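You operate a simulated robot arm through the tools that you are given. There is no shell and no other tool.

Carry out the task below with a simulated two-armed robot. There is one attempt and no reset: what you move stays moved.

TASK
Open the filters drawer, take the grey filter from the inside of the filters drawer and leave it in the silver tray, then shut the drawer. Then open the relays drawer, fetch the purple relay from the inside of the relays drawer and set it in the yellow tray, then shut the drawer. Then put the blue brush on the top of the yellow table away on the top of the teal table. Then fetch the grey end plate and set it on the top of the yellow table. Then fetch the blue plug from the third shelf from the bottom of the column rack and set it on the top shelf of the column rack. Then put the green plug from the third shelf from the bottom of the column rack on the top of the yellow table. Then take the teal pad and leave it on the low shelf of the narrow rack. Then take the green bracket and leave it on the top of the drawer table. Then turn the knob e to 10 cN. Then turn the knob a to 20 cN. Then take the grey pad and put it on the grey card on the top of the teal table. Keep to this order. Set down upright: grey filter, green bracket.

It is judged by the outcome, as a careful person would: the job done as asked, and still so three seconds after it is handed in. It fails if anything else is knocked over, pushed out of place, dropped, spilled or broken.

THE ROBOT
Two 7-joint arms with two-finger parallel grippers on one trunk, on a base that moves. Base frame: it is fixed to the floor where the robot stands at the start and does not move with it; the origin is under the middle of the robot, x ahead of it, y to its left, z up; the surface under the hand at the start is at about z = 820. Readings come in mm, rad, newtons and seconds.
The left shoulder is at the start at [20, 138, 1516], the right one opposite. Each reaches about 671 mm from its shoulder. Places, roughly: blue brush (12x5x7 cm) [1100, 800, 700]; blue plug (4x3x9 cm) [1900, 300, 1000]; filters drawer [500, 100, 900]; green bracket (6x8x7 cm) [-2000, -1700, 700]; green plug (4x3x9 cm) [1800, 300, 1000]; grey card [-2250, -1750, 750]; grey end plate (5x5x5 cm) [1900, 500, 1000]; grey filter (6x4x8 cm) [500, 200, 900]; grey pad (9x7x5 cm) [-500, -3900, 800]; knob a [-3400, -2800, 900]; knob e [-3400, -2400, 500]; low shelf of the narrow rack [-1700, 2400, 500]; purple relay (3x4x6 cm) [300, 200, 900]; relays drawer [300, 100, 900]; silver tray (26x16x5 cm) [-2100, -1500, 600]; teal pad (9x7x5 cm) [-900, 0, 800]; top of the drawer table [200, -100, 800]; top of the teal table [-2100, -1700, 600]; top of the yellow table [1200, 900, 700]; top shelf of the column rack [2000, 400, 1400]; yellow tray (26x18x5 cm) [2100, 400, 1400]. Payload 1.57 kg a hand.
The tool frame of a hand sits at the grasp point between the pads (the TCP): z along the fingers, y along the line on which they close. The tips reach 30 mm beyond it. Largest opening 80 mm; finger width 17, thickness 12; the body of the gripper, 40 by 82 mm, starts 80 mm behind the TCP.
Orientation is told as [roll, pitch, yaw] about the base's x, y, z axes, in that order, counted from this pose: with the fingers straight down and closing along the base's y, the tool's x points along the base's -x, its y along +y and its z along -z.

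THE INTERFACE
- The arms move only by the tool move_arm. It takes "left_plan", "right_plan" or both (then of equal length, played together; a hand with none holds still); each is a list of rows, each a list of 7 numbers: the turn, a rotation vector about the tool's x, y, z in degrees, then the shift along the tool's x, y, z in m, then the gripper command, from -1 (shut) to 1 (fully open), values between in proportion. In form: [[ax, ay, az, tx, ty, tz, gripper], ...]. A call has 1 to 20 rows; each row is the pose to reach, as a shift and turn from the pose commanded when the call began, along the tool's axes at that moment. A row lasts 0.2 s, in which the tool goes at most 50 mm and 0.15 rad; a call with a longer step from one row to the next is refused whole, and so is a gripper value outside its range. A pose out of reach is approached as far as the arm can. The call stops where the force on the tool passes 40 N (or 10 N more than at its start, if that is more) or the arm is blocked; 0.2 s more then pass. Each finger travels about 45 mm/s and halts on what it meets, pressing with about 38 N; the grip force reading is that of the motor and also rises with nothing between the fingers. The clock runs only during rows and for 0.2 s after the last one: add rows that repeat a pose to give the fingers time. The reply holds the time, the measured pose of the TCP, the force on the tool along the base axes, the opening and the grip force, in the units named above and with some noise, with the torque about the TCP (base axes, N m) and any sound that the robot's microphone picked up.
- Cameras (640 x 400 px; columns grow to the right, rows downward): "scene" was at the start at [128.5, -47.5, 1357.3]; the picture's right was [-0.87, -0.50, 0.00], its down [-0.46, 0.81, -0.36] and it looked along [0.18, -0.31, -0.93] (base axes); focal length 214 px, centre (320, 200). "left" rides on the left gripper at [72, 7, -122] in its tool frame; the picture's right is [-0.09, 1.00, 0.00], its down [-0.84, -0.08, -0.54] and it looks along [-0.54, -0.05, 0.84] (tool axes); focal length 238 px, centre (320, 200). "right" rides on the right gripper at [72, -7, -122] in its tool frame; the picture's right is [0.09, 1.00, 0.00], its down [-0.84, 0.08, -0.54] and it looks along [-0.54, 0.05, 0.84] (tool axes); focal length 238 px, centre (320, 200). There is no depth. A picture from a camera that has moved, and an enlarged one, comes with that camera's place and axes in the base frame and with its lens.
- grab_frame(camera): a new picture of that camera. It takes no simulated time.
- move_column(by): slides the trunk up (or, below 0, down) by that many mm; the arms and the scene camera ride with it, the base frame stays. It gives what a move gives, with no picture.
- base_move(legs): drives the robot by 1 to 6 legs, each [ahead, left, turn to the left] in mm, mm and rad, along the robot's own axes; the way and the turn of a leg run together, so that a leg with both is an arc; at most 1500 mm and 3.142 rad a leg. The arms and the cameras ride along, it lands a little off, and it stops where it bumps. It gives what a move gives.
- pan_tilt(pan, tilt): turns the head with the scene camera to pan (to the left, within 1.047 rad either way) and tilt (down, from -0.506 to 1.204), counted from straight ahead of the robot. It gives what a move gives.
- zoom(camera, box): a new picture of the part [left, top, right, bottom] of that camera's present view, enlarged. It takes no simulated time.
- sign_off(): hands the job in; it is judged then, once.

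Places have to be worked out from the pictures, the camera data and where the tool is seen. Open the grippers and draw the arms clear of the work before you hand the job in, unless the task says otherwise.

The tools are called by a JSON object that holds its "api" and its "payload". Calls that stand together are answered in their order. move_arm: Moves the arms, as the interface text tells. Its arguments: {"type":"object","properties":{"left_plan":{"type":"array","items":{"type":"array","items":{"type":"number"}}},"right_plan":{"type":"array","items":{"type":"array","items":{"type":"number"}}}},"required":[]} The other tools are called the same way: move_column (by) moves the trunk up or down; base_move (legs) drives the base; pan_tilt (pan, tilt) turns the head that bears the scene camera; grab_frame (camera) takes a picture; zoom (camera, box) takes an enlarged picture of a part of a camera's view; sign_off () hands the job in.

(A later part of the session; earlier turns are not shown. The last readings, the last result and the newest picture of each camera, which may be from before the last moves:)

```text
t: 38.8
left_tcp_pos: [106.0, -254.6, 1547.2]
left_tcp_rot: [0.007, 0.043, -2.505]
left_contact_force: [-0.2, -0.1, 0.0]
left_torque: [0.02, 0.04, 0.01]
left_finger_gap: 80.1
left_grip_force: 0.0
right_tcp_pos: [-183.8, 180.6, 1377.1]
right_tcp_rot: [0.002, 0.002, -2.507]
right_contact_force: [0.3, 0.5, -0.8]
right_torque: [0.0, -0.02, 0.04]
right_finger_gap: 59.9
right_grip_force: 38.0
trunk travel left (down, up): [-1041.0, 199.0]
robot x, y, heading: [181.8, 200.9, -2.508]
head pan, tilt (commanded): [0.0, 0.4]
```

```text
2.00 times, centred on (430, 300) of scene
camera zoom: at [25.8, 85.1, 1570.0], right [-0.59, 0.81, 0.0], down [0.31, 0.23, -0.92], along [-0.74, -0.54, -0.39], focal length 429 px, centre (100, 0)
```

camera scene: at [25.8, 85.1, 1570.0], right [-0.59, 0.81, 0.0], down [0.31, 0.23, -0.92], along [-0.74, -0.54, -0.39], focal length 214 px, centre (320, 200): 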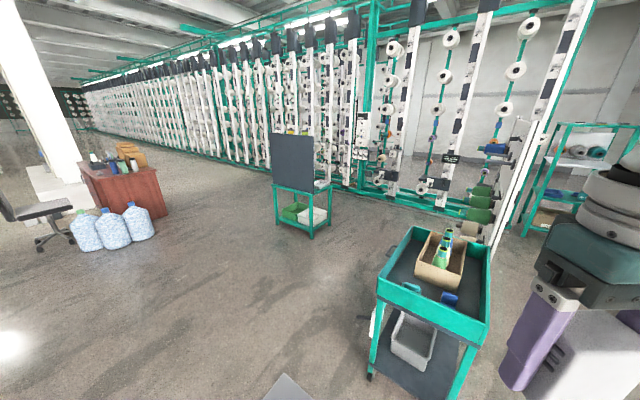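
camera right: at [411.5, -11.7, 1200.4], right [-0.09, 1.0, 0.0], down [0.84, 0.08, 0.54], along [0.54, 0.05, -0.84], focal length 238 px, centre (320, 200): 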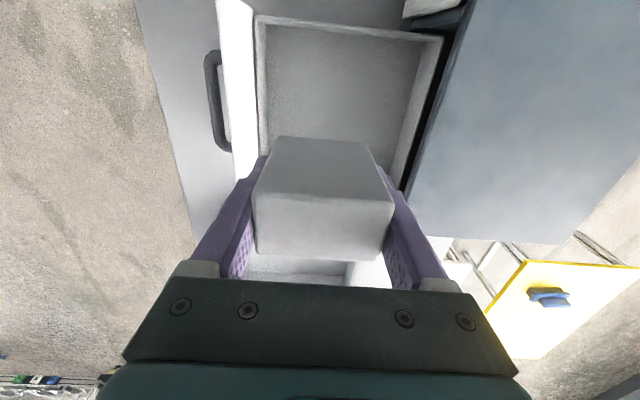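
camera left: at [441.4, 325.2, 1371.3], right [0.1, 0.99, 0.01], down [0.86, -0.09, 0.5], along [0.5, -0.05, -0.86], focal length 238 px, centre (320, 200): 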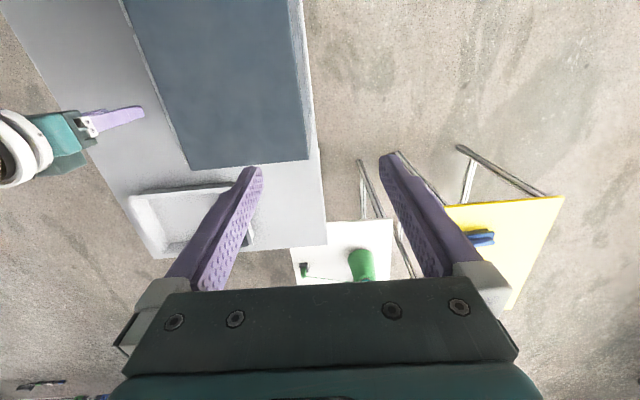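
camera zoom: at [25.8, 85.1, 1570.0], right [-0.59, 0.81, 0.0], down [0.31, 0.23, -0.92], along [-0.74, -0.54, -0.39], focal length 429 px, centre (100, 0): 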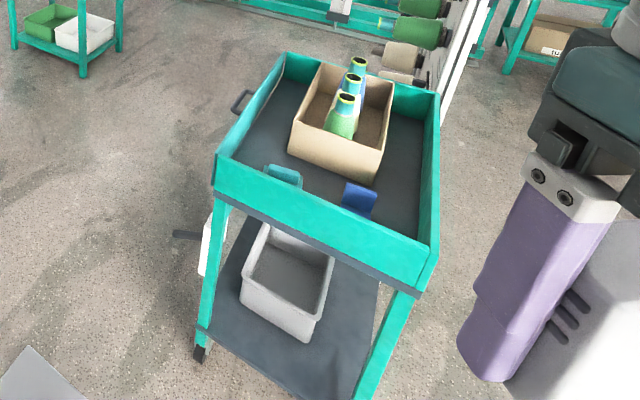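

The board (top z≈1290) screens the table's east edge (x≈-1900), so I'll come from the north-west with heading 0, standing near (-2400,-1300), which puts the right hand over the silver tray. I turn back and drive there with the arms high.

{"api": "base_move", "payload": {"legs": [[0, 0, 2.505], [-1290, -750, 0], [-1290, -750, 0]]}}

{"api": "pan_tilt", "payload": {"pan": -0.6, "tilt": 1.0}}

{"api": "grab_frame", "payload": {"camera": "scene"}}

{"api": "grab_frame", "payload": {"camera": "right"}}

```text
t: 59.1
left_tcp_pos: [-2077.5, -982.8, 1547.6]
left_tcp_rot: [0.004, 0.044, -0.01]
left_contact_force: [-0.2, -0.2, 1.1]
left_torque: [-0.05, -0.04, 0.0]
left_finger_gap: 79.7
left_grip_force: 0.0
right_tcp_pos: [-2108.1, -1505.0, 1376.0]
right_tcp_rot: [0.001, -0.001, -0.01]
right_contact_force: [-0.3, 0.4, -0.2]
right_torque: [-0.02, -0.02, -0.04]
right_finger_gap: 59.5
right_grip_force: 37.6
trunk travel left (down, up): [-1041.0, 199.0]
robot x, y, heading: [-2410.4, -1299.0, -0.009]
head pan, tilt (commanded): [0.0, 0.4]
```

```text
t: 60.1
left_tcp_pos: [-2078.2, -982.1, 1546.3]
left_tcp_rot: [0.008, 0.045, -0.009]
left_contact_force: [-0.9, -0.4, 0.3]
left_torque: [-0.02, -0.04, 0.01]
left_finger_gap: 80.2
left_grip_force: 0.0
right_tcp_pos: [-2108.5, -1505.1, 1376.7]
right_tcp_rot: [0.004, 0.001, -0.011]
right_contact_force: [0.4, -0.2, -0.2]
right_torque: [0.0, 0.02, 0.0]
right_finger_gap: 59.4
right_grip_force: 37.8
trunk travel left (down, up): [-1041.0, 199.0]
robot x, y, heading: [-2409.1, -1299.4, -0.009]
head pan, tilt (commanded): [-0.6, 1.0]
```

```text
taken
camera scene: at [-2251.7, -1339.3, 1519.9], right [-0.57, -0.82, 0.0], down [-0.69, 0.48, -0.54], along [0.44, -0.31, -0.84], focal length 214 px, centre (320, 200)
```

scene: 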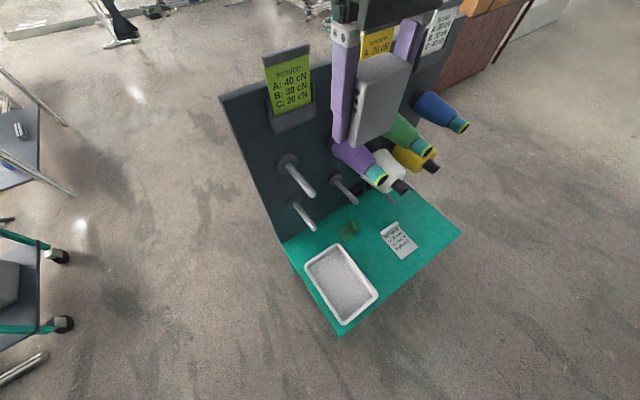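

```text
taken
camera right: at [-2180.2, -1511.3, 1499.9], right [-0.08, 1.0, 0.0], down [0.84, 0.07, 0.54], along [0.54, 0.04, -0.84], focal length 238 px, centre (320, 200)
```

right: 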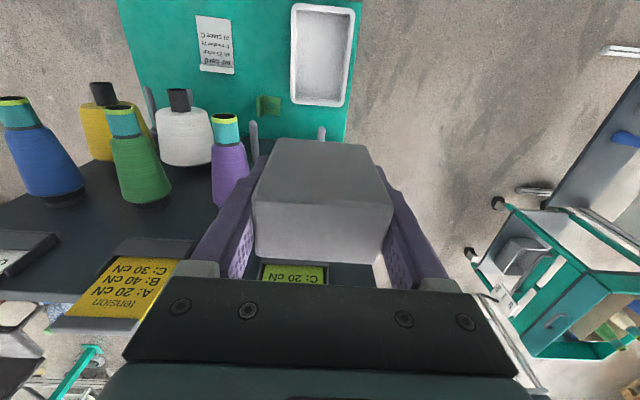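

The tray lies on the north-west part of the table with its long side along x, centred near (-2160,-1508); pegs stick out of the board to the west. I lower the trunk 450 mm and drive 55 mm back, then look again.

{"api": "base_move", "payload": {"legs": [[-60, 0, 0.009]]}}

{"api": "move_column", "payload": {"by": -450}}

{"api": "grab_frame", "payload": {"camera": "scene"}}

{"api": "grab_frame", "payload": {"camera": "right"}}

```text
t: 61.1
left_tcp_pos: [-2140.1, -979.6, 1547.1]
left_tcp_rot: [0.008, 0.044, -0.001]
left_contact_force: [-0.5, -0.1, -0.2]
left_torque: [-0.03, 0.03, -0.01]
left_finger_gap: 80.2
left_grip_force: 0.1
right_tcp_pos: [-2165.5, -1502.6, 1375.9]
right_tcp_rot: [0.003, 0.0, -0.001]
right_contact_force: [-0.1, 0.1, -1.1]
right_torque: [0.0, -0.02, 0.04]
right_finger_gap: 59.7
right_grip_force: 37.6
trunk travel left (down, up): [-1041.0, 199.0]
robot x, y, heading: [-2470.3, -1298.1, -0.003]
head pan, tilt (commanded): [-0.6, 1.0]
```

```text
refused: -450 is not a number from -400 to 400
```

```text
taken
camera scene: at [-2311.3, -1337.5, 1519.9], right [-0.57, -0.82, 0.0], down [-0.69, 0.48, -0.54], along [0.44, -0.31, -0.84], focal length 214 px, centre (320, 200)
```

scene: 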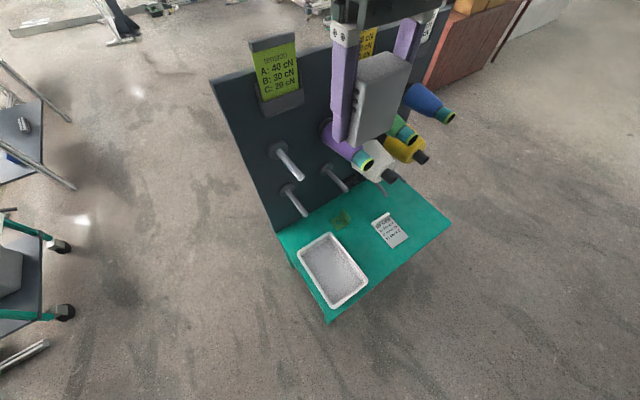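

```text
taken
camera right: at [-2238.2, -1508.9, 1499.9], right [-0.09, 1.0, 0.0], down [0.84, 0.07, 0.54], along [0.54, 0.05, -0.84], focal length 238 px, centre (320, 200)
```

right: 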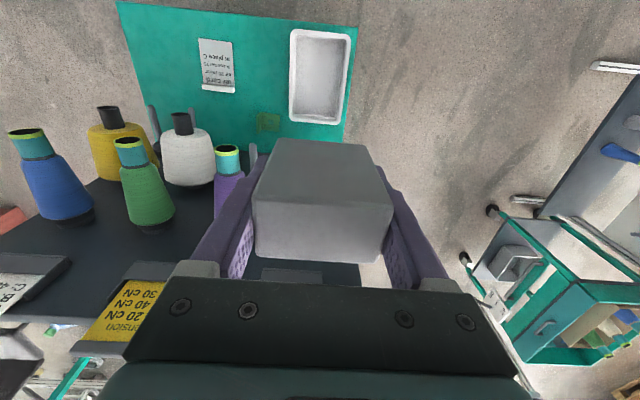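

The column step limit is 400 mm, so I lower by 400 and look again.

{"api": "move_column", "payload": {"by": -400}}

{"api": "grab_frame", "payload": {"camera": "scene"}}

{"api": "grab_frame", "payload": {"camera": "right"}}

```text
t: 64.9
left_tcp_pos: [-2140.2, -979.1, 1146.1]
left_tcp_rot: [0.007, 0.044, 0.001]
left_contact_force: [1.2, 0.2, 0.0]
left_torque: [-0.02, 0.03, 0.01]
left_finger_gap: 79.9
left_grip_force: 0.1
right_tcp_pos: [-2166.5, -1502.0, 977.0]
right_tcp_rot: [0.002, 0.002, -0.001]
right_contact_force: [0.2, 0.8, -0.7]
right_torque: [-0.01, 0.0, 0.02]
right_finger_gap: 59.6
right_grip_force: 38.2
trunk travel left (down, up): [-641.0, 599.0]
robot x, y, heading: [-2470.6, -1298.2, -0.003]
head pan, tilt (commanded): [-0.6, 1.0]
```

```text
taken
camera scene: at [-2311.3, -1337.5, 1119.9], right [-0.57, -0.82, 0.0], down [-0.69, 0.48, -0.54], along [0.44, -0.31, -0.84], focal length 214 px, centre (320, 200)
```

scene: 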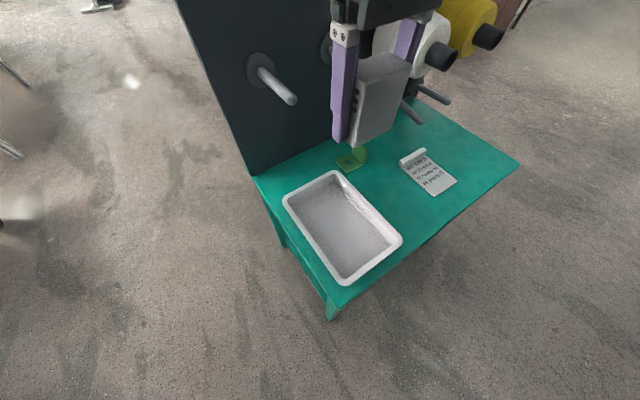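

```text
taken
camera right: at [-2238.2, -1508.8, 1100.0], right [-0.09, 1.0, 0.0], down [0.84, 0.07, 0.54], along [0.54, 0.05, -0.84], focal length 238 px, centre (320, 200)
```

right: 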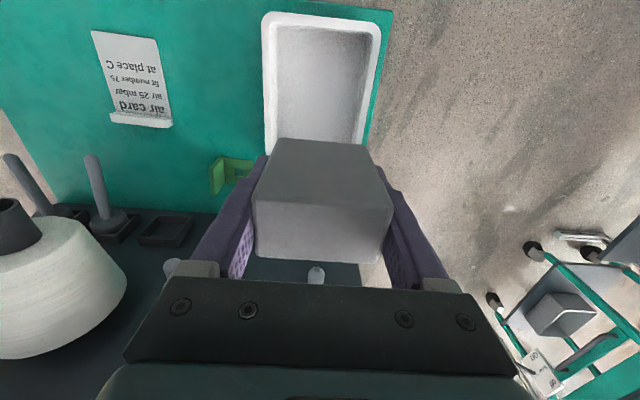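

Tray rim seems at z≈690 with centre near (-2140,-1502); the nearest peg tip is at x≈-2015, clear of my hand at x=-2166. I lower another 200 mm and re-measure.

{"api": "move_column", "payload": {"by": -200}}

{"api": "grab_frame", "payload": {"camera": "scene"}}

{"api": "grab_frame", "payload": {"camera": "right"}}

```text
t: 67.1
left_tcp_pos: [-2140.2, -979.6, 946.0]
left_tcp_rot: [0.007, 0.045, 0.0]
left_contact_force: [-0.2, 0.3, -0.9]
left_torque: [0.02, -0.03, -0.01]
left_finger_gap: 80.0
left_grip_force: 0.0
right_tcp_pos: [-2166.7, -1502.6, 776.4]
right_tcp_rot: [0.001, -0.001, -0.002]
right_contact_force: [0.1, -1.0, -0.8]
right_torque: [-0.03, 0.0, 0.04]
right_finger_gap: 59.6
right_grip_force: 38.2
trunk travel left (down, up): [-441.0, 799.0]
robot x, y, heading: [-2470.2, -1296.0, -0.004]
head pan, tilt (commanded): [-0.6, 1.0]
```

```text
taken
camera scene: at [-2311.3, -1337.5, 919.9], right [-0.57, -0.82, 0.0], down [-0.69, 0.48, -0.54], along [0.44, -0.31, -0.84], focal length 214 px, centre (320, 200)
```

scene: 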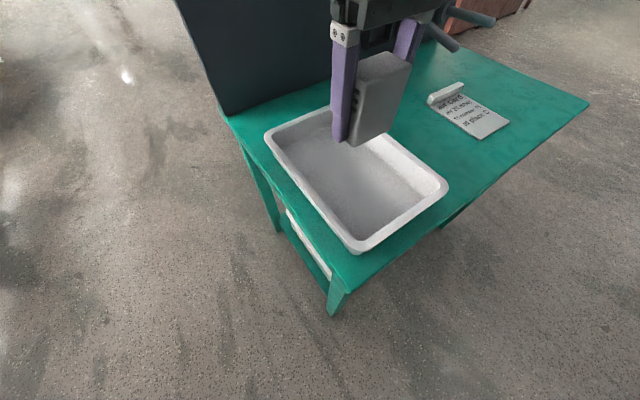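

```text
taken
camera right: at [-2238.2, -1508.8, 900.0], right [-0.09, 1.0, 0.0], down [0.84, 0.07, 0.54], along [0.54, 0.05, -0.84], focal length 238 px, centre (320, 200)
```

right: 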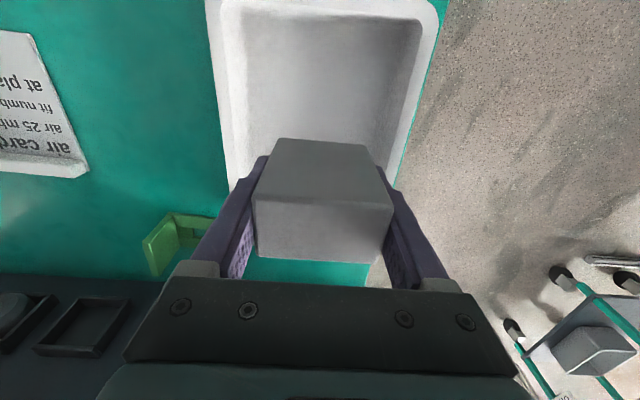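

Triangulating the tray corners over two heights gives a rim at z≈680, so the tray floor is about z≈633. I descend 78 mm with the arm, then look at the bottom of the filter.

{"api": "move_arm", "payload": {"right_plan": [[0, 0, 0, 0, 0, 0.03, -0.2], [0, 0, 0, 0, 0, 0.06, -0.2], [0, 0, 0, 0, 0, 0.075, -0.2], [0, 0, 0, 0, 0, 0.08, -0.2]]}}

{"api": "zoom", "payload": {"camera": "scene", "box": [250, 20, 470, 260]}}

```text
t: 68.1
left_tcp_pos: [-2140.5, -979.3, 946.4]
left_tcp_rot: [0.008, 0.042, 0.001]
left_contact_force: [1.1, 0.4, -0.4]
left_torque: [-0.02, -0.01, 0.01]
left_finger_gap: 80.1
left_grip_force: 0.1
right_tcp_pos: [-2166.9, -1502.7, 695.6]
right_tcp_rot: [0.002, -0.001, -0.002]
right_contact_force: [0.3, 0.4, -1.5]
right_torque: [0.0, 0.03, 0.03]
right_finger_gap: 59.7
right_grip_force: 38.0
trunk travel left (down, up): [-441.0, 799.0]
robot x, y, heading: [-2469.2, -1299.2, -0.005]
head pan, tilt (commanded): [-0.6, 1.0]
```

```text
1.67 times, centred on (360, 140) of scene
camera zoom: at [-2311.4, -1337.5, 919.9], right [-0.57, -0.82, 0.0], down [-0.69, 0.48, -0.54], along [0.44, -0.31, -0.84], focal length 358 px, centre (253, 300)
```

zoom: 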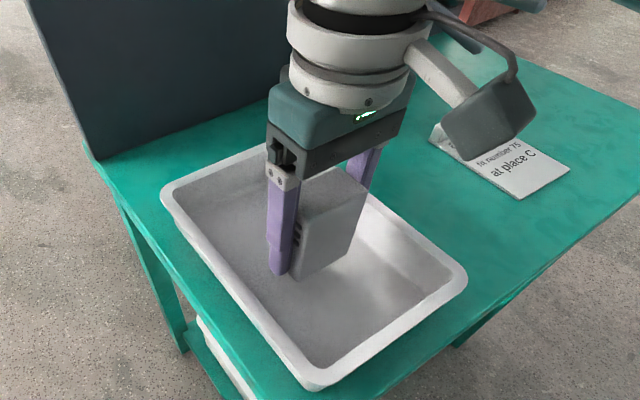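

The filter is close to the tray floor. I creep down in small steps and watch the force.

{"api": "move_arm", "payload": {"right_plan": [[0, 0, 0, 0, 0, 0.003, -0.2], [0, 0, 0, 0, 0, 0.006, -0.2], [0, 0, 0, 0, 0, 0.008, -0.2]]}}

```text
t: 68.9
left_tcp_pos: [-2140.1, -978.9, 946.1]
left_tcp_rot: [0.009, 0.044, 0.001]
left_contact_force: [0.6, -1.2, 0.1]
left_torque: [-0.01, 0.0, 0.01]
left_finger_gap: 79.9
left_grip_force: 0.0
right_tcp_pos: [-2164.7, -1502.1, 688.1]
right_tcp_rot: [0.003, 0.0, -0.002]
right_contact_force: [-0.2, -0.1, -0.5]
right_torque: [-0.01, 0.0, 0.03]
right_finger_gap: 59.6
right_grip_force: 37.9
trunk travel left (down, up): [-441.0, 799.0]
robot x, y, heading: [-2472.6, -1299.8, 0.001]
head pan, tilt (commanded): [-0.6, 1.0]
```

No contact yet at z=688; a few more millimetres.

{"api": "move_arm", "payload": {"right_plan": [[0, 0, 0, 0, 0, 0.002, -0.2], [0, 0, 0, 0, 0, 0.004, -0.2], [0, 0, 0, 0, 0, 0.006, -0.2]]}}

```text
t: 69.7
left_tcp_pos: [-2140.5, -979.9, 945.6]
left_tcp_rot: [0.008, 0.044, 0.0]
left_contact_force: [0.5, -0.5, -0.8]
left_torque: [0.0, 0.01, -0.03]
left_finger_gap: 80.1
left_grip_force: 0.1
right_tcp_pos: [-2166.7, -1502.7, 682.4]
right_tcp_rot: [0.0, 0.0, -0.004]
right_contact_force: [0.8, 0.0, -1.8]
right_torque: [-0.02, 0.0, 0.02]
right_finger_gap: 59.8
right_grip_force: 38.2
trunk travel left (down, up): [-441.0, 799.0]
robot x, y, heading: [-2468.1, -1298.6, -0.003]
head pan, tilt (commanded): [-0.6, 1.0]
```

Still hanging free (force ≈ weight only). I continue in 2 mm steps.

{"api": "move_arm", "payload": {"right_plan": [[0, 0, 0, 0, 0, 0.002, -0.2], [0, 0, 0, 0, 0, 0.004, -0.2], [0, 0, 0, 0, 0, 0.006, -0.2]]}}

{"api": "zoom", "payload": {"camera": "scene", "box": [280, 80, 420, 220]}}

```text
t: 70.5
left_tcp_pos: [-2139.9, -979.8, 945.6]
left_tcp_rot: [0.006, 0.043, 0.0]
left_contact_force: [-1.5, 0.0, 0.4]
left_torque: [-0.01, -0.02, 0.02]
left_finger_gap: 79.9
left_grip_force: 0.0
right_tcp_pos: [-2167.5, -1501.1, 675.4]
right_tcp_rot: [0.001, -0.001, -0.004]
right_contact_force: [-0.1, 0.3, -1.5]
right_torque: [0.0, -0.01, 0.0]
right_finger_gap: 59.9
right_grip_force: 37.6
trunk travel left (down, up): [-441.0, 799.0]
robot x, y, heading: [-2466.2, -1300.8, -0.005]
head pan, tilt (commanded): [-0.6, 1.0]
```

```text
2.86 times, centred on (350, 150) of scene
camera zoom: at [-2311.3, -1337.5, 919.9], right [-0.57, -0.82, 0.0], down [-0.69, 0.48, -0.54], along [0.44, -0.31, -0.84], focal length 613 px, centre (234, 343)
```

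zoom: 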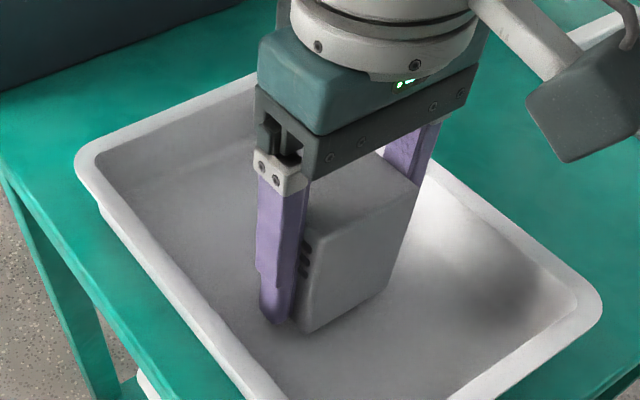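

From the picture the filter's bottom is only ~36 mm below the TCP, so it's now at z≈639; I keep creeping down until contact shows.

{"api": "move_arm", "payload": {"right_plan": [[0, 0, 0, 0, 0, 0.002, -0.2], [0, 0, 0, 0, 0, 0.004, -0.2]]}}

{"api": "move_arm", "payload": {"right_plan": [[0, 0, 0, 0, 0, 0.002, -0.2], [0, 0, 0, 0, 0, 0.003, -0.2]]}}

```text
t: 71.1
left_tcp_pos: [-2140.3, -978.6, 946.0]
left_tcp_rot: [0.006, 0.044, 0.0]
left_contact_force: [0.6, 0.9, -0.4]
left_torque: [-0.01, 0.0, 0.0]
left_finger_gap: 80.0
left_grip_force: 0.2
right_tcp_pos: [-2166.8, -1502.4, 673.6]
right_tcp_rot: [0.002, 0.0, -0.002]
right_contact_force: [-0.3, -0.5, -1.2]
right_torque: [0.03, -0.03, -0.01]
right_finger_gap: 59.9
right_grip_force: 38.2
trunk travel left (down, up): [-441.0, 799.0]
robot x, y, heading: [-2468.3, -1297.3, -0.003]
head pan, tilt (commanded): [-0.6, 1.0]
```

```text
t: 71.7
left_tcp_pos: [-2139.6, -979.5, 946.7]
left_tcp_rot: [0.007, 0.043, -0.001]
left_contact_force: [-1.2, -0.5, 0.3]
left_torque: [0.0, 0.01, -0.01]
left_finger_gap: 80.0
left_grip_force: 0.1
right_tcp_pos: [-2166.7, -1501.0, 669.7]
right_tcp_rot: [-0.001, 0.0, -0.004]
right_contact_force: [0.7, 0.2, -0.5]
right_torque: [0.01, 0.03, 0.01]
right_finger_gap: 59.7
right_grip_force: 37.5
trunk travel left (down, up): [-441.0, 799.0]
robot x, y, heading: [-2468.8, -1299.3, -0.006]
head pan, tilt (commanded): [-0.6, 1.0]
```

Still no contact at z≈670. A bit further.

{"api": "move_arm", "payload": {"right_plan": [[0, 0, 0, 0, 0, 0.002, -0.2], [0, 0, 0, 0, 0, 0.004, -0.2]]}}

{"api": "zoom", "payload": {"camera": "scene", "box": [290, 110, 410, 210]}}

```text
t: 72.3
left_tcp_pos: [-2140.7, -978.7, 947.4]
left_tcp_rot: [0.007, 0.046, 0.0]
left_contact_force: [-0.5, -0.6, -0.5]
left_torque: [0.0, -0.02, 0.0]
left_finger_gap: 79.9
left_grip_force: 0.1
right_tcp_pos: [-2166.2, -1501.5, 666.8]
right_tcp_rot: [0.002, -0.001, -0.002]
right_contact_force: [-5.5, 1.8, 18.5]
right_torque: [-0.32, 0.27, -0.11]
right_finger_gap: 59.7
right_grip_force: 38.4
trunk travel left (down, up): [-441.0, 799.0]
robot x, y, heading: [-2471.7, -1295.1, -0.005]
head pan, tilt (commanded): [-0.6, 1.0]
```

```text
4.00 times, centred on (350, 160) of scene
camera zoom: at [-2311.7, -1337.8, 920.3], right [-0.57, -0.82, 0.0], down [-0.69, 0.48, -0.54], along [0.44, -0.31, -0.84], focal length 858 px, centre (200, 360)
```

zoom: 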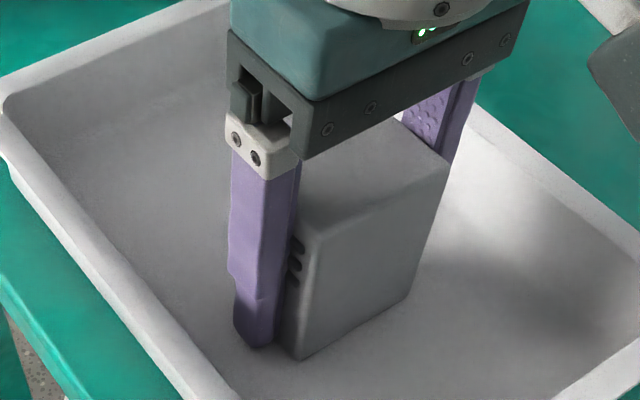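

Contact: 18.5 N upward at z=667. I open the fingers and then lift straight up.

{"api": "move_arm", "payload": {"right_plan": [[0, 0, 0, 0, 0, -0.001, 0.3], [0, 0, 0, 0, 0, -0.002, 0.8], [0, 0, 0, 0, 0, -0.002, 1], [0, 0, 0, 0, 0, -0.002, 1], [0, 0, 0, 0, 0, -0.03, 1], [0, 0, 0, 0, 0, -0.07, 1], [0, 0, 0, 0, 0, -0.11, 1], [0, 0, 0, 0, 0, -0.15, 1], [0, 0, 0, 0, 0, -0.19, 1]]}}

{"api": "grab_frame", "payload": {"camera": "scene"}}

{"api": "grab_frame", "payload": {"camera": "right"}}

```text
t: 74.3
left_tcp_pos: [-2139.9, -979.0, 946.7]
left_tcp_rot: [0.007, 0.042, 0.0]
left_contact_force: [-0.2, -0.7, -0.2]
left_torque: [0.01, 0.03, 0.02]
left_finger_gap: 79.9
left_grip_force: 0.1
right_tcp_pos: [-2164.6, -1503.4, 856.5]
right_tcp_rot: [0.0, 0.001, -0.007]
right_contact_force: [-0.1, 0.1, -0.4]
right_torque: [0.0, 0.01, 0.01]
right_finger_gap: 79.9
right_grip_force: 0.0
trunk travel left (down, up): [-441.0, 799.0]
robot x, y, heading: [-2471.5, -1298.4, -0.003]
head pan, tilt (commanded): [-0.6, 1.0]
```

```text
taken
camera scene: at [-2311.0, -1337.8, 919.9], right [-0.57, -0.82, 0.0], down [-0.69, 0.48, -0.54], along [0.44, -0.31, -0.84], focal length 214 px, centre (320, 200)
```

scene: 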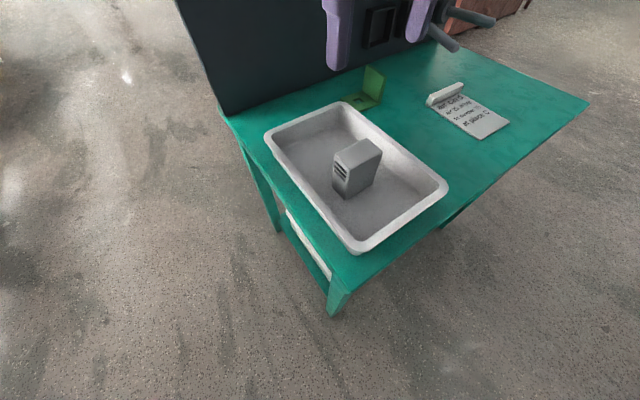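

```text
taken
camera right: at [-2237.0, -1509.5, 980.4], right [-0.09, 1.0, 0.0], down [0.84, 0.07, 0.54], along [0.54, 0.05, -0.84], focal length 238 px, centre (320, 200)
```

right: 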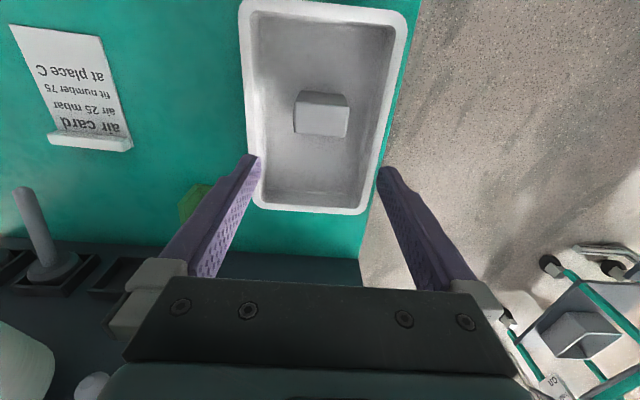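

The grey filter stands upright in the silver tray. Now I go back to shut the filters drawer: raise the trunk, slide north clear of the board, then drive back to the drawer table.

{"api": "move_column", "payload": {"by": 400}}

{"api": "base_move", "payload": {"legs": [[0, 600, 0.003], [1325, 425, 0], [1326, 423, 0]]}}

{"api": "pan_tilt", "payload": {"pan": -0.7, "tilt": 1.1}}

{"api": "grab_frame", "payload": {"camera": "scene"}}

{"api": "grab_frame", "payload": {"camera": "right"}}

```text
t: 78.1
left_tcp_pos: [-2140.7, -980.3, 1346.1]
left_tcp_rot: [0.008, 0.043, 0.0]
left_contact_force: [-0.5, 0.6, -0.1]
left_torque: [0.03, 0.02, 0.03]
left_finger_gap: 79.9
left_grip_force: 0.0
right_tcp_pos: [-2165.6, -1501.6, 1256.3]
right_tcp_rot: [0.001, -0.001, -0.004]
right_contact_force: [-0.1, 0.3, -0.9]
right_torque: [-0.02, -0.01, -0.05]
right_finger_gap: 80.1
right_grip_force: 0.0
trunk travel left (down, up): [-841.0, 399.0]
robot x, y, heading: [-2468.4, -1295.4, 0.0]
head pan, tilt (commanded): [-0.6, 1.0]
```

```text
t: 94.6
left_tcp_pos: [504.1, 494.5, 1346.3]
left_tcp_rot: [0.006, 0.042, 0.019]
left_contact_force: [-0.3, 0.3, 0.1]
left_torque: [0.02, 0.03, 0.03]
left_finger_gap: 79.8
left_grip_force: 0.1
right_tcp_pos: [490.4, -27.8, 1256.2]
right_tcp_rot: [0.002, -0.001, 0.018]
right_contact_force: [-0.1, 0.6, 0.3]
right_torque: [-0.01, -0.04, 0.01]
right_finger_gap: 80.0
right_grip_force: 0.1
trunk travel left (down, up): [-841.0, 399.0]
robot x, y, heading: [182.2, 169.8, 0.018]
head pan, tilt (commanded): [-0.6, 1.0]
```

```text
t: 95.3
left_tcp_pos: [503.4, 495.2, 1346.8]
left_tcp_rot: [0.008, 0.046, 0.019]
left_contact_force: [-0.8, 0.3, 0.0]
left_torque: [0.03, 0.02, -0.03]
left_finger_gap: 79.8
left_grip_force: 0.0
right_tcp_pos: [490.1, -28.5, 1256.3]
right_tcp_rot: [0.001, 0.0, 0.017]
right_contact_force: [0.3, 0.1, 0.2]
right_torque: [0.07, 0.01, 0.02]
right_finger_gap: 80.0
right_grip_force: 0.0
trunk travel left (down, up): [-841.0, 399.0]
robot x, y, heading: [181.1, 168.6, 0.013]
head pan, tilt (commanded): [-0.7, 1.1]
```

```text
taken
camera scene: at [331.1, 131.7, 1313.3], right [-0.63, -0.78, 0.0], down [-0.69, 0.56, -0.45], along [0.35, -0.29, -0.89], focal length 214 px, centre (320, 200)
```

scene: 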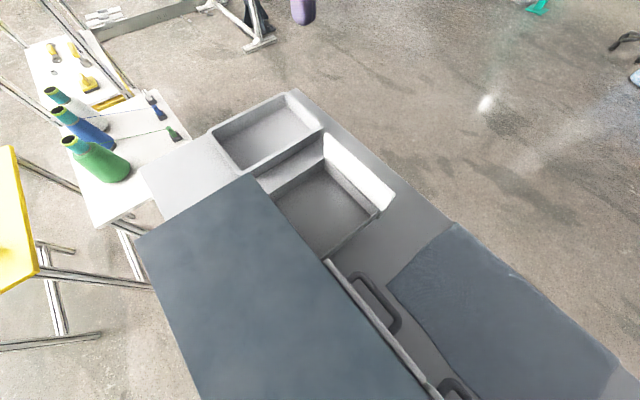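

```text
taken
camera right: at [417.8, -36.9, 1379.9], right [-0.11, 0.99, 0.0], down [0.84, 0.09, 0.54], along [0.54, 0.06, -0.84], focal length 238 px, centre (320, 200)
```

right: 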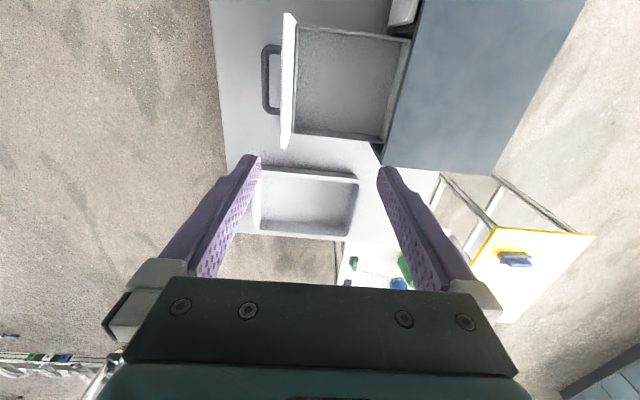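

I'm back with the drawer still open. I straighten the heading, lower the trunk, then move the right hand (closing) to the front of the handle.

{"api": "base_move", "payload": {"legs": [[-8, 0, -0.015]]}}

{"api": "move_column", "payload": {"by": -200}}

{"api": "move_arm", "payload": {"right_plan": [[0, 0, 0, 0, -0.045, 0, 0], [0, 0, 0, 0, -0.09, 0, -0.5], [0, 0, 0, 0, -0.135, 0, -1], [0, 0, 0, 0, -0.175, 0, -1], [0, 0, 0, 0, -0.175, 0.04, -1], [0, 0, 0, 0, -0.175, 0.08, -1], [0, 0, 0, 0, -0.175, 0.12, -1], [0, 0, 0, 0, -0.175, 0.15, -1]]}}

{"api": "grab_frame", "payload": {"camera": "right"}}

```text
t: 96.0
left_tcp_pos: [500.3, 489.7, 1347.0]
left_tcp_rot: [0.007, 0.044, 0.004]
left_contact_force: [0.5, 0.2, 0.2]
left_torque: [0.04, 0.0, -0.01]
left_finger_gap: 79.9
left_grip_force: 0.2
right_tcp_pos: [478.5, -33.3, 1256.7]
right_tcp_rot: [0.002, 0.001, 0.001]
right_contact_force: [0.8, -0.1, -0.2]
right_torque: [0.01, 0.01, -0.02]
right_finger_gap: 80.1
right_grip_force: 0.1
trunk travel left (down, up): [-841.0, 399.0]
robot x, y, heading: [177.8, 167.6, 0.003]
head pan, tilt (commanded): [-0.7, 1.1]
```

```text
t: 98.2
left_tcp_pos: [500.7, 490.0, 1146.8]
left_tcp_rot: [0.007, 0.046, 0.006]
left_contact_force: [-0.1, -0.7, -0.4]
left_torque: [0.02, 0.08, 0.0]
left_finger_gap: 80.1
left_grip_force: 0.0
right_tcp_pos: [478.4, -33.5, 1056.7]
right_tcp_rot: [0.002, 0.002, 0.002]
right_contact_force: [0.6, 0.1, -0.8]
right_torque: [0.06, 0.01, 0.02]
right_finger_gap: 79.9
right_grip_force: 0.1
trunk travel left (down, up): [-641.0, 599.0]
robot x, y, heading: [174.5, 167.3, 0.001]
head pan, tilt (commanded): [-0.7, 1.1]
```

```text
t: 100.0
left_tcp_pos: [500.3, 489.8, 1145.3]
left_tcp_rot: [0.005, 0.044, 0.005]
left_contact_force: [0.1, 0.3, 0.2]
left_torque: [0.0, 0.02, -0.02]
left_finger_gap: 79.9
left_grip_force: 0.0
right_tcp_pos: [479.5, -207.9, 907.0]
right_tcp_rot: [0.001, 0.001, 0.003]
right_contact_force: [0.3, 0.2, 0.1]
right_torque: [0.01, 0.0, 0.0]
right_finger_gap: 0.0
right_grip_force: 21.3
trunk travel left (down, up): [-641.0, 599.0]
robot x, y, heading: [173.4, 169.6, 0.004]
head pan, tilt (commanded): [-0.7, 1.1]
```

```text
taken
camera right: at [407.4, -215.8, 1029.3], right [-0.1, 1.0, 0.0], down [0.84, 0.08, 0.54], along [0.54, 0.05, -0.84], focal length 238 px, centre (320, 200)
```

right: 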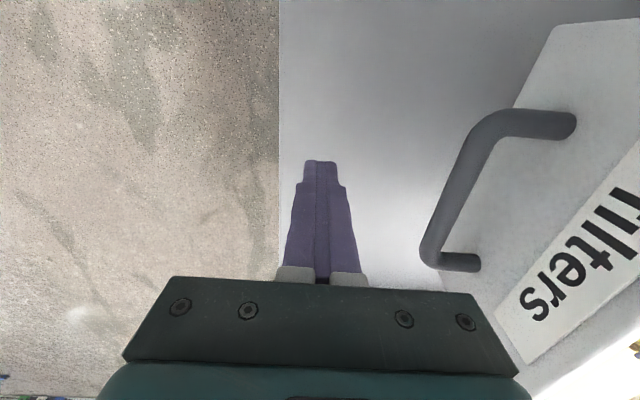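

Closed fingers are in front of the handle at z=907. I push toward +y; it should stop as the drawer closes around y≈20.

{"api": "move_arm", "payload": {"right_plan": [[0, 0, 0, 0, 0.025, 0, -1], [0, 0, 0, 0, 0.05, 0, -1], [0, 0, 0, 0, 0.07, 0, -1], [0, 0, 0, 0, 0.09, 0, -1], [0, 0, 0, 0, 0.11, 0, -1], [0, 0, 0, 0, 0.13, 0, -1], [0, 0, 0, 0, 0.15, 0, -1], [0, 0, 0, 0, 0.17, 0, -1], [0, 0, 0, 0, 0.19, 0, -1], [0, 0, 0, 0, 0.205, 0, -1], [0, 0, 0, 0, 0.215, 0, -1], [0, 0, 0, 0, 0.222, 0, -1], [0, 0, 0, 0, 0.228, 0, -1], [0, 0, 0, 0, 0.232, 0, -1], [0, 0, 0, 0, 0.236, 0, -1]]}}

{"api": "grab_frame", "payload": {"camera": "right"}}

{"api": "grab_frame", "payload": {"camera": "scene"}}

```text
t: 103.2
left_tcp_pos: [499.7, 487.0, 1144.7]
left_tcp_rot: [0.004, 0.045, 0.005]
left_contact_force: [-0.7, -0.3, 0.2]
left_torque: [0.0, -0.01, -0.01]
left_finger_gap: 80.2
left_grip_force: 0.1
right_tcp_pos: [478.5, 22.9, 908.7]
right_tcp_rot: [-0.009, 0.004, -0.002]
right_contact_force: [0.2, -16.7, -0.7]
right_torque: [-0.03, 0.03, 0.06]
right_finger_gap: 0.0
right_grip_force: 21.0
trunk travel left (down, up): [-641.0, 599.0]
robot x, y, heading: [174.6, 168.0, -0.002]
head pan, tilt (commanded): [-0.7, 1.1]
```

```text
taken
camera right: at [406.8, 16.4, 1030.4], right [-0.09, 1.0, -0.01], down [0.84, 0.08, 0.54], along [0.54, 0.04, -0.84], focal length 238 px, centre (320, 200)
```

right: 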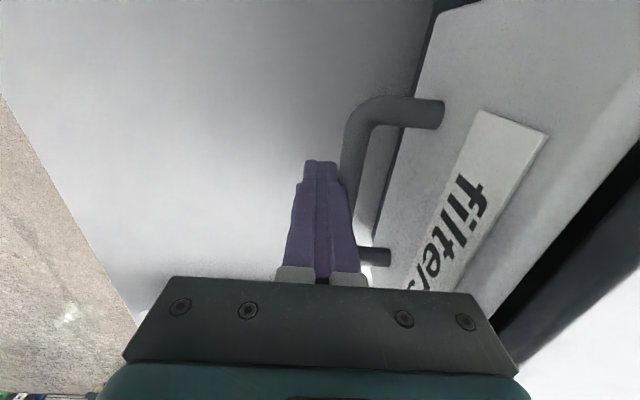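

```text
taken
camera scene: at [322.4, 126.6, 1113.4], right [-0.64, -0.77, 0.0], down [-0.68, 0.57, -0.46], along [0.35, -0.29, -0.89], focal length 214 px, centre (320, 200)
```

scene: 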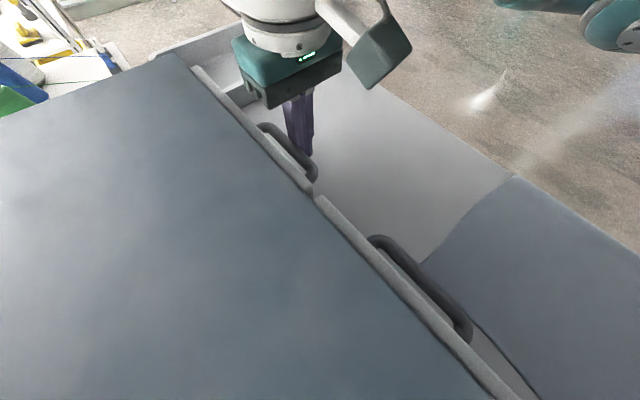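

The drawer looks closed with 16.7 N pushing back. I press a little more to be sure it's fully shut.

{"api": "move_arm", "payload": {"right_plan": [[0, 0, 0, 0, 0.003, 0, -1], [0, 0, 0, 0, 0.006, 0, -1], [0, 0, 0, 0, 0.009, 0, -1]]}}

{"api": "zoom", "payload": {"camera": "scene", "box": [220, 100, 440, 280]}}

```text
t: 104.0
left_tcp_pos: [501.1, 485.4, 1145.2]
left_tcp_rot: [0.003, 0.046, 0.004]
left_contact_force: [0.2, -0.4, 0.6]
left_torque: [0.04, -0.01, -0.01]
left_finger_gap: 79.9
left_grip_force: 0.1
right_tcp_pos: [478.8, 22.1, 907.6]
right_tcp_rot: [-0.029, 0.005, -0.011]
right_contact_force: [-2.6, -19.9, 9.2]
right_torque: [0.04, 0.03, 0.13]
right_finger_gap: 0.0
right_grip_force: 21.4
trunk travel left (down, up): [-641.0, 599.0]
robot x, y, heading: [171.5, 170.5, -0.002]
head pan, tilt (commanded): [-0.7, 1.1]
stopped in row 3 (right hand): the force on the tool passed its limit at 40 N (the readings are from after the stop); the commanded pose is now the measured one
```

```text
2.22 times, centred on (330, 190) of scene
camera zoom: at [322.2, 125.3, 1113.8], right [-0.64, -0.77, 0.0], down [-0.68, 0.57, -0.46], along [0.35, -0.3, -0.89], focal length 477 px, centre (298, 222)
```

zoom: 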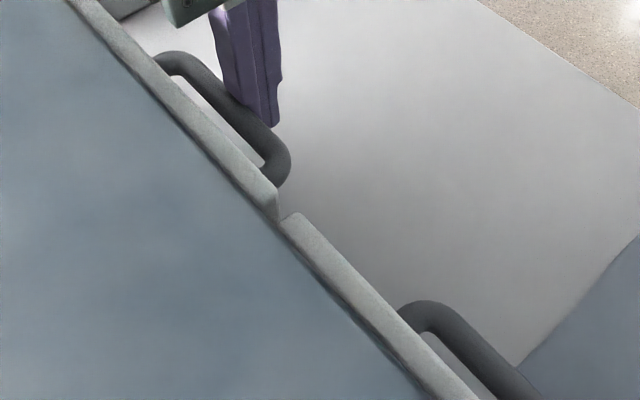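

The filters drawer is fully shut, flush with its neighbour. I back the hand off, raise it, straighten it, and drive 200 mm back for the relays drawer.

{"api": "move_arm", "payload": {"right_plan": [[0, 0, 0, 0, -0.025, 0, -1], [-0.8, 0, -0.3, 0, -0.045, -0.02, -0.5], [-1.66, 0, -0.63, 0, -0.045, -0.06, 0], [-1.66, 0, -0.63, 0, -0.045, -0.1, 0]]}}

{"api": "base_move", "payload": {"legs": [[-195, 40, 0]]}}

{"api": "grab_frame", "payload": {"camera": "right"}}

{"api": "grab_frame", "payload": {"camera": "scene"}}

```text
t: 105.0
left_tcp_pos: [502.5, 489.1, 1146.6]
left_tcp_rot: [0.007, 0.044, 0.005]
left_contact_force: [0.0, -0.4, -0.4]
left_torque: [-0.01, -0.01, -0.01]
left_finger_gap: 80.2
left_grip_force: 0.0
right_tcp_pos: [478.4, -14.4, 1007.8]
right_tcp_rot: [0.013, 0.004, 0.007]
right_contact_force: [-0.8, -0.4, -0.3]
right_torque: [0.0, 0.0, -0.03]
right_finger_gap: 40.0
right_grip_force: 0.1
trunk travel left (down, up): [-641.0, 599.0]
robot x, y, heading: [170.5, 171.8, 0.002]
head pan, tilt (commanded): [-0.7, 1.1]
```

```text
t: 106.6
left_tcp_pos: [308.2, 528.2, 1145.7]
left_tcp_rot: [0.007, 0.045, 0.005]
left_contact_force: [0.3, 0.8, 0.2]
left_torque: [-0.03, -0.01, 0.02]
left_finger_gap: 79.7
left_grip_force: 0.0
right_tcp_pos: [286.8, 26.3, 1008.0]
right_tcp_rot: [0.014, 0.003, 0.004]
right_contact_force: [-0.4, 0.0, 0.0]
right_torque: [-0.02, -0.01, -0.01]
right_finger_gap: 40.1
right_grip_force: 0.0
trunk travel left (down, up): [-641.0, 599.0]
robot x, y, heading: [-18.4, 210.2, 0.004]
head pan, tilt (commanded): [-0.7, 1.1]
```

```text
taken
camera right: at [214.5, 17.1, 1130.8], right [-0.1, 1.0, 0.01], down [0.84, 0.08, 0.54], along [0.54, 0.06, -0.84], focal length 238 px, centre (320, 200)
```

right: 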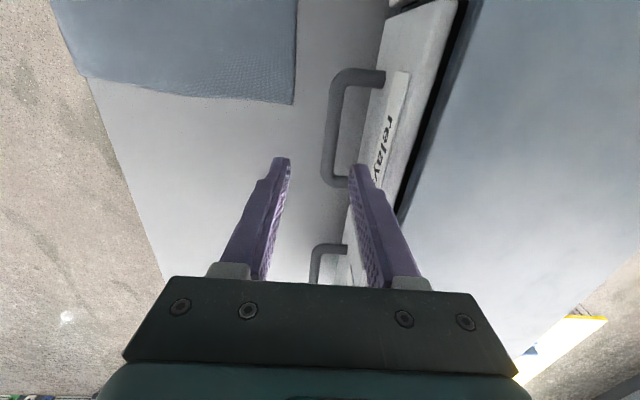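

```text
taken
camera scene: at [130.1, 168.6, 1113.3], right [-0.64, -0.77, 0.0], down [-0.68, 0.57, -0.45], along [0.35, -0.29, -0.89], focal length 214 px, centre (320, 200)
```

scene: 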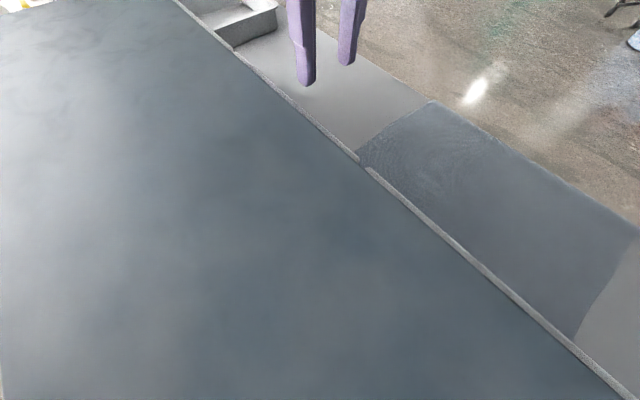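

The relays handle is ahead-below the hand; I zoom to measure its bar position.

{"api": "zoom", "payload": {"camera": "right", "box": [260, 50, 460, 200]}}

```text
2.67 times, centred on (360, 125) of right
camera zoom: at [214.5, 17.1, 1130.8], right [-0.1, 1.0, 0.01], down [0.84, 0.08, 0.54], along [0.54, 0.06, -0.84], focal length 636 px, centre (213, 400)
```

zoom: 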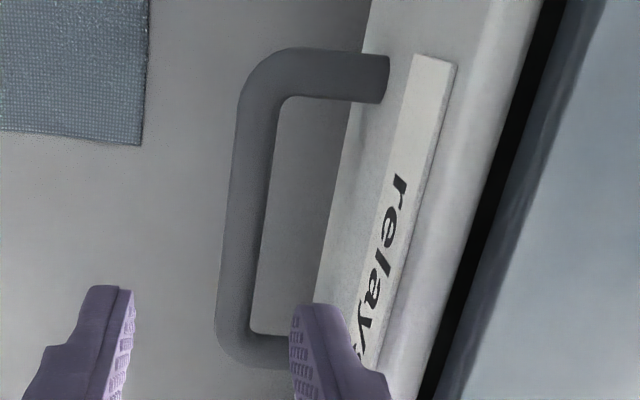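

Bar at y≈31–46 like before. I straighten the hand, shift 10 mm toward the drawer, descend and grip.

{"api": "move_arm", "payload": {"right_plan": [[0.75, -0.2, 0.3, 0.002, 0.01, 0.01, 0], [0.75, -0.2, 0.3, 0.002, 0.01, 0.04, 0], [0.75, -0.2, 0.3, 0.002, 0.01, 0.07, 0], [0.75, -0.2, 0.3, 0.002, 0.01, 0.09, 0], [0.75, -0.2, 0.3, 0.002, 0.01, 0.1, 0], [0.75, -0.2, 0.3, 0.002, 0.01, 0.1, -0.4], [0.75, -0.2, 0.3, 0.002, 0.01, 0.1, -0.8], [0.75, -0.2, 0.3, 0.002, 0.01, 0.1, -0.8], [0.75, -0.2, 0.3, 0.002, 0.01, 0.1, -0.8]]}}

{"api": "grab_frame", "payload": {"camera": "right"}}

```text
t: 108.6
left_tcp_pos: [307.0, 528.8, 1147.1]
left_tcp_rot: [0.006, 0.044, 0.003]
left_contact_force: [-0.4, -0.6, -0.5]
left_torque: [-0.01, 0.01, 0.03]
left_finger_gap: 79.7
left_grip_force: 0.0
right_tcp_pos: [283.4, 36.8, 908.7]
right_tcp_rot: [0.001, -0.003, 0.002]
right_contact_force: [1.4, 0.8, -5.1]
right_torque: [0.03, -0.14, 0.33]
right_finger_gap: 13.5
right_grip_force: 30.4
trunk travel left (down, up): [-641.0, 599.0]
robot x, y, heading: [-20.9, 206.3, 0.006]
head pan, tilt (commanded): [-0.7, 1.1]
```

```text
taken
camera right: at [211.2, 30.6, 1031.1], right [-0.09, 1.0, 0.0], down [0.84, 0.08, 0.54], along [0.54, 0.05, -0.84], focal length 238 px, centre (320, 200)
```

right: 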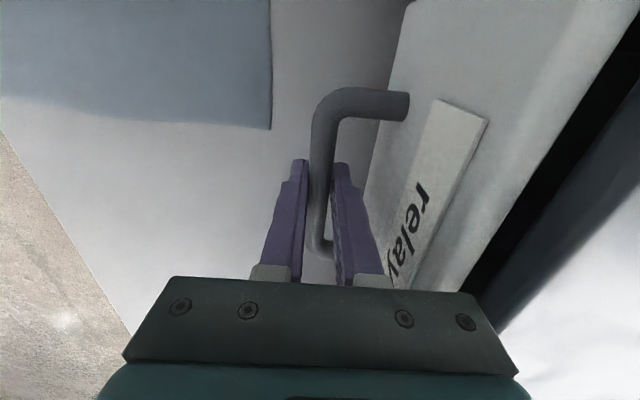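

The relays bar is gripped (13.5 mm). I pull the drawer out 165 mm.

{"api": "move_arm", "payload": {"right_plan": [[0, 0, 0, 0, -0.015, 0, -0.8], [0, 0, 0, 0, -0.035, 0, -0.8], [0, 0, 0, 0, -0.055, 0, -0.8], [0, 0, 0, 0, -0.075, 0, -0.8], [0, 0, 0, 0, -0.095, 0, -0.8], [0, 0, 0, 0, -0.115, 0, -0.8], [0, 0, 0, 0, -0.135, 0, -0.8], [0, 0, 0, 0, -0.152, 0, -0.8], [0, 0, 0, 0, -0.162, 0, -0.8]]}}

{"api": "grab_frame", "payload": {"camera": "scene"}}

```text
t: 110.6
left_tcp_pos: [308.5, 528.6, 1145.8]
left_tcp_rot: [0.006, 0.045, 0.003]
left_contact_force: [-0.8, 0.3, -0.1]
left_torque: [-0.01, 0.03, 0.01]
left_finger_gap: 79.8
left_grip_force: 0.1
right_tcp_pos: [283.7, -124.3, 909.1]
right_tcp_rot: [0.001, 0.0, 0.002]
right_contact_force: [-0.3, -0.2, -3.2]
right_torque: [-0.04, 0.37, 0.3]
right_finger_gap: 13.6
right_grip_force: 30.2
trunk travel left (down, up): [-641.0, 599.0]
robot x, y, heading: [-17.8, 211.3, -0.002]
head pan, tilt (commanded): [-0.7, 1.1]
```

```text
taken
camera scene: at [129.9, 168.8, 1113.2], right [-0.64, -0.77, 0.0], down [-0.68, 0.57, -0.45], along [0.35, -0.29, -0.89], focal length 214 px, centre (320, 200)
```

scene: 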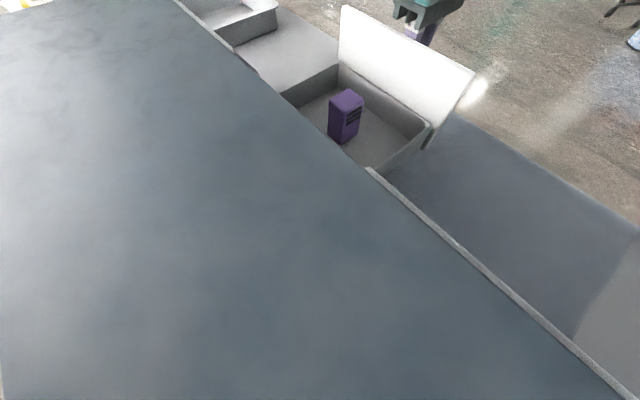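

The purple relay stands inside. I release the bar, rise, and look down into the drawer.

{"api": "move_arm", "payload": {"right_plan": [[0, 0, 0, 0, 0, 0, -0.4], [0, 0, 0, 0, 0, 0, -0.1], [0, 0, 0, 0, 0, 0, -0.1], [0, 0, 0, 0, 0, -0.03, -0.1], [0, 0, 0, 0, 0, -0.07, -0.1], [0, 0, 0, 0, 0, -0.11, 0], [0, 0, 0, 0, 0, -0.15, 0.5], [0, 0, 0, 0, 0.02, -0.17, 1], [0, 0, 0, 0, 0.06, -0.17, 1], [0, 0, 0, 0, 0.1, -0.17, 1]]}}

{"api": "grab_frame", "payload": {"camera": "right"}}

{"api": "zoom", "payload": {"camera": "right", "box": [240, 20, 440, 160]}}

```text
t: 112.8
left_tcp_pos: [309.1, 528.1, 1145.4]
left_tcp_rot: [0.009, 0.045, 0.003]
left_contact_force: [-0.8, -0.5, 0.2]
left_torque: [0.02, 0.01, 0.0]
left_finger_gap: 79.9
left_grip_force: 0.0
right_tcp_pos: [282.6, -24.4, 1078.0]
right_tcp_rot: [0.001, -0.003, 0.0]
right_contact_force: [0.1, 0.2, -0.6]
right_torque: [0.04, 0.0, -0.01]
right_finger_gap: 80.1
right_grip_force: 0.1
trunk travel left (down, up): [-641.0, 599.0]
robot x, y, heading: [-20.0, 209.8, -0.003]
head pan, tilt (commanded): [-0.7, 1.1]
```

```text
taken
camera right: at [211.8, -31.5, 1200.7], right [-0.09, 1.0, 0.0], down [0.84, 0.08, 0.54], along [0.54, 0.05, -0.84], focal length 238 px, centre (320, 200)
```

right: 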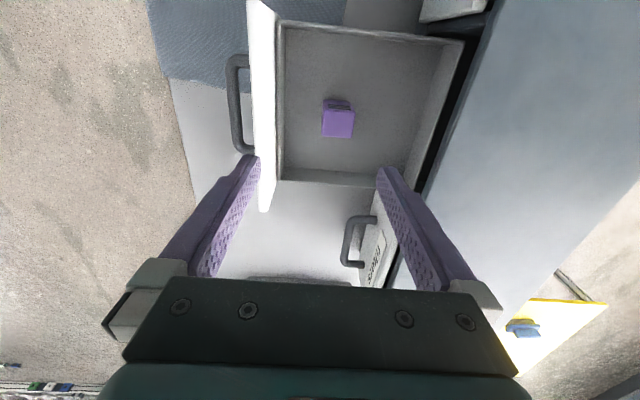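

```text
2.86 times, centred on (340, 90) of right
camera zoom: at [211.8, -31.5, 1200.7], right [-0.09, 1.0, 0.0], down [0.84, 0.08, 0.54], along [0.54, 0.05, -0.84], focal length 681 px, centre (263, 514)
```

zoom: 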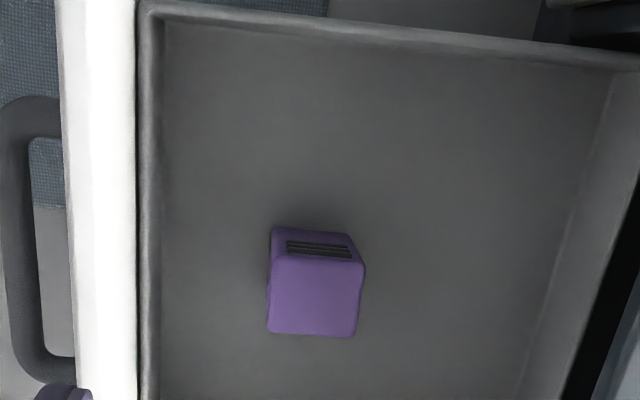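

The relay is about 30 mm (x) by 40 mm (y), centred at ≈(283,-5). I centre the open hand over it and descend part-way to check.

{"api": "move_arm", "payload": {"right_plan": [[0, 0, 0, 0, 0.02, 0.02, 1], [0, 0, 0, 0, 0.02, 0.06, 1], [0, 0, 0, 0, 0.02, 0.1, 0.8]]}}

{"api": "grab_frame", "payload": {"camera": "right"}}

```text
t: 113.6
left_tcp_pos: [308.9, 528.2, 1146.7]
left_tcp_rot: [0.007, 0.044, 0.002]
left_contact_force: [0.3, -0.4, 0.0]
left_torque: [0.0, 0.01, 0.01]
left_finger_gap: 79.9
left_grip_force: 0.0
right_tcp_pos: [283.3, -4.3, 975.7]
right_tcp_rot: [0.0, 0.0, -0.001]
right_contact_force: [-0.1, 0.6, 0.1]
right_torque: [0.0, 0.04, -0.01]
right_finger_gap: 72.0
right_grip_force: 0.1
trunk travel left (down, up): [-641.0, 599.0]
robot x, y, heading: [-18.9, 207.2, 0.0]
head pan, tilt (commanded): [-0.7, 1.1]
```

```text
taken
camera right: at [211.5, -11.1, 1099.9], right [-0.09, 1.0, 0.0], down [0.84, 0.08, 0.54], along [0.54, 0.05, -0.84], focal length 238 px, centre (320, 200)
```

right: 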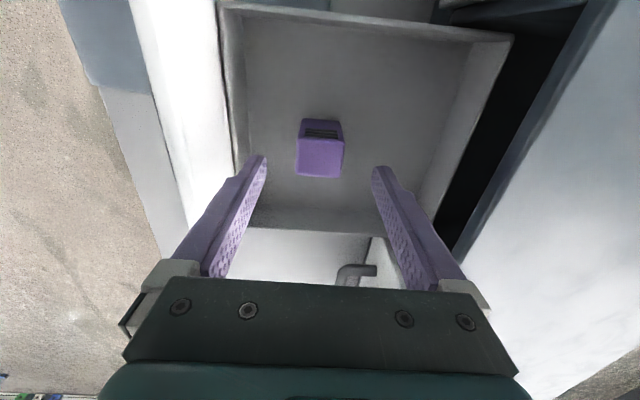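

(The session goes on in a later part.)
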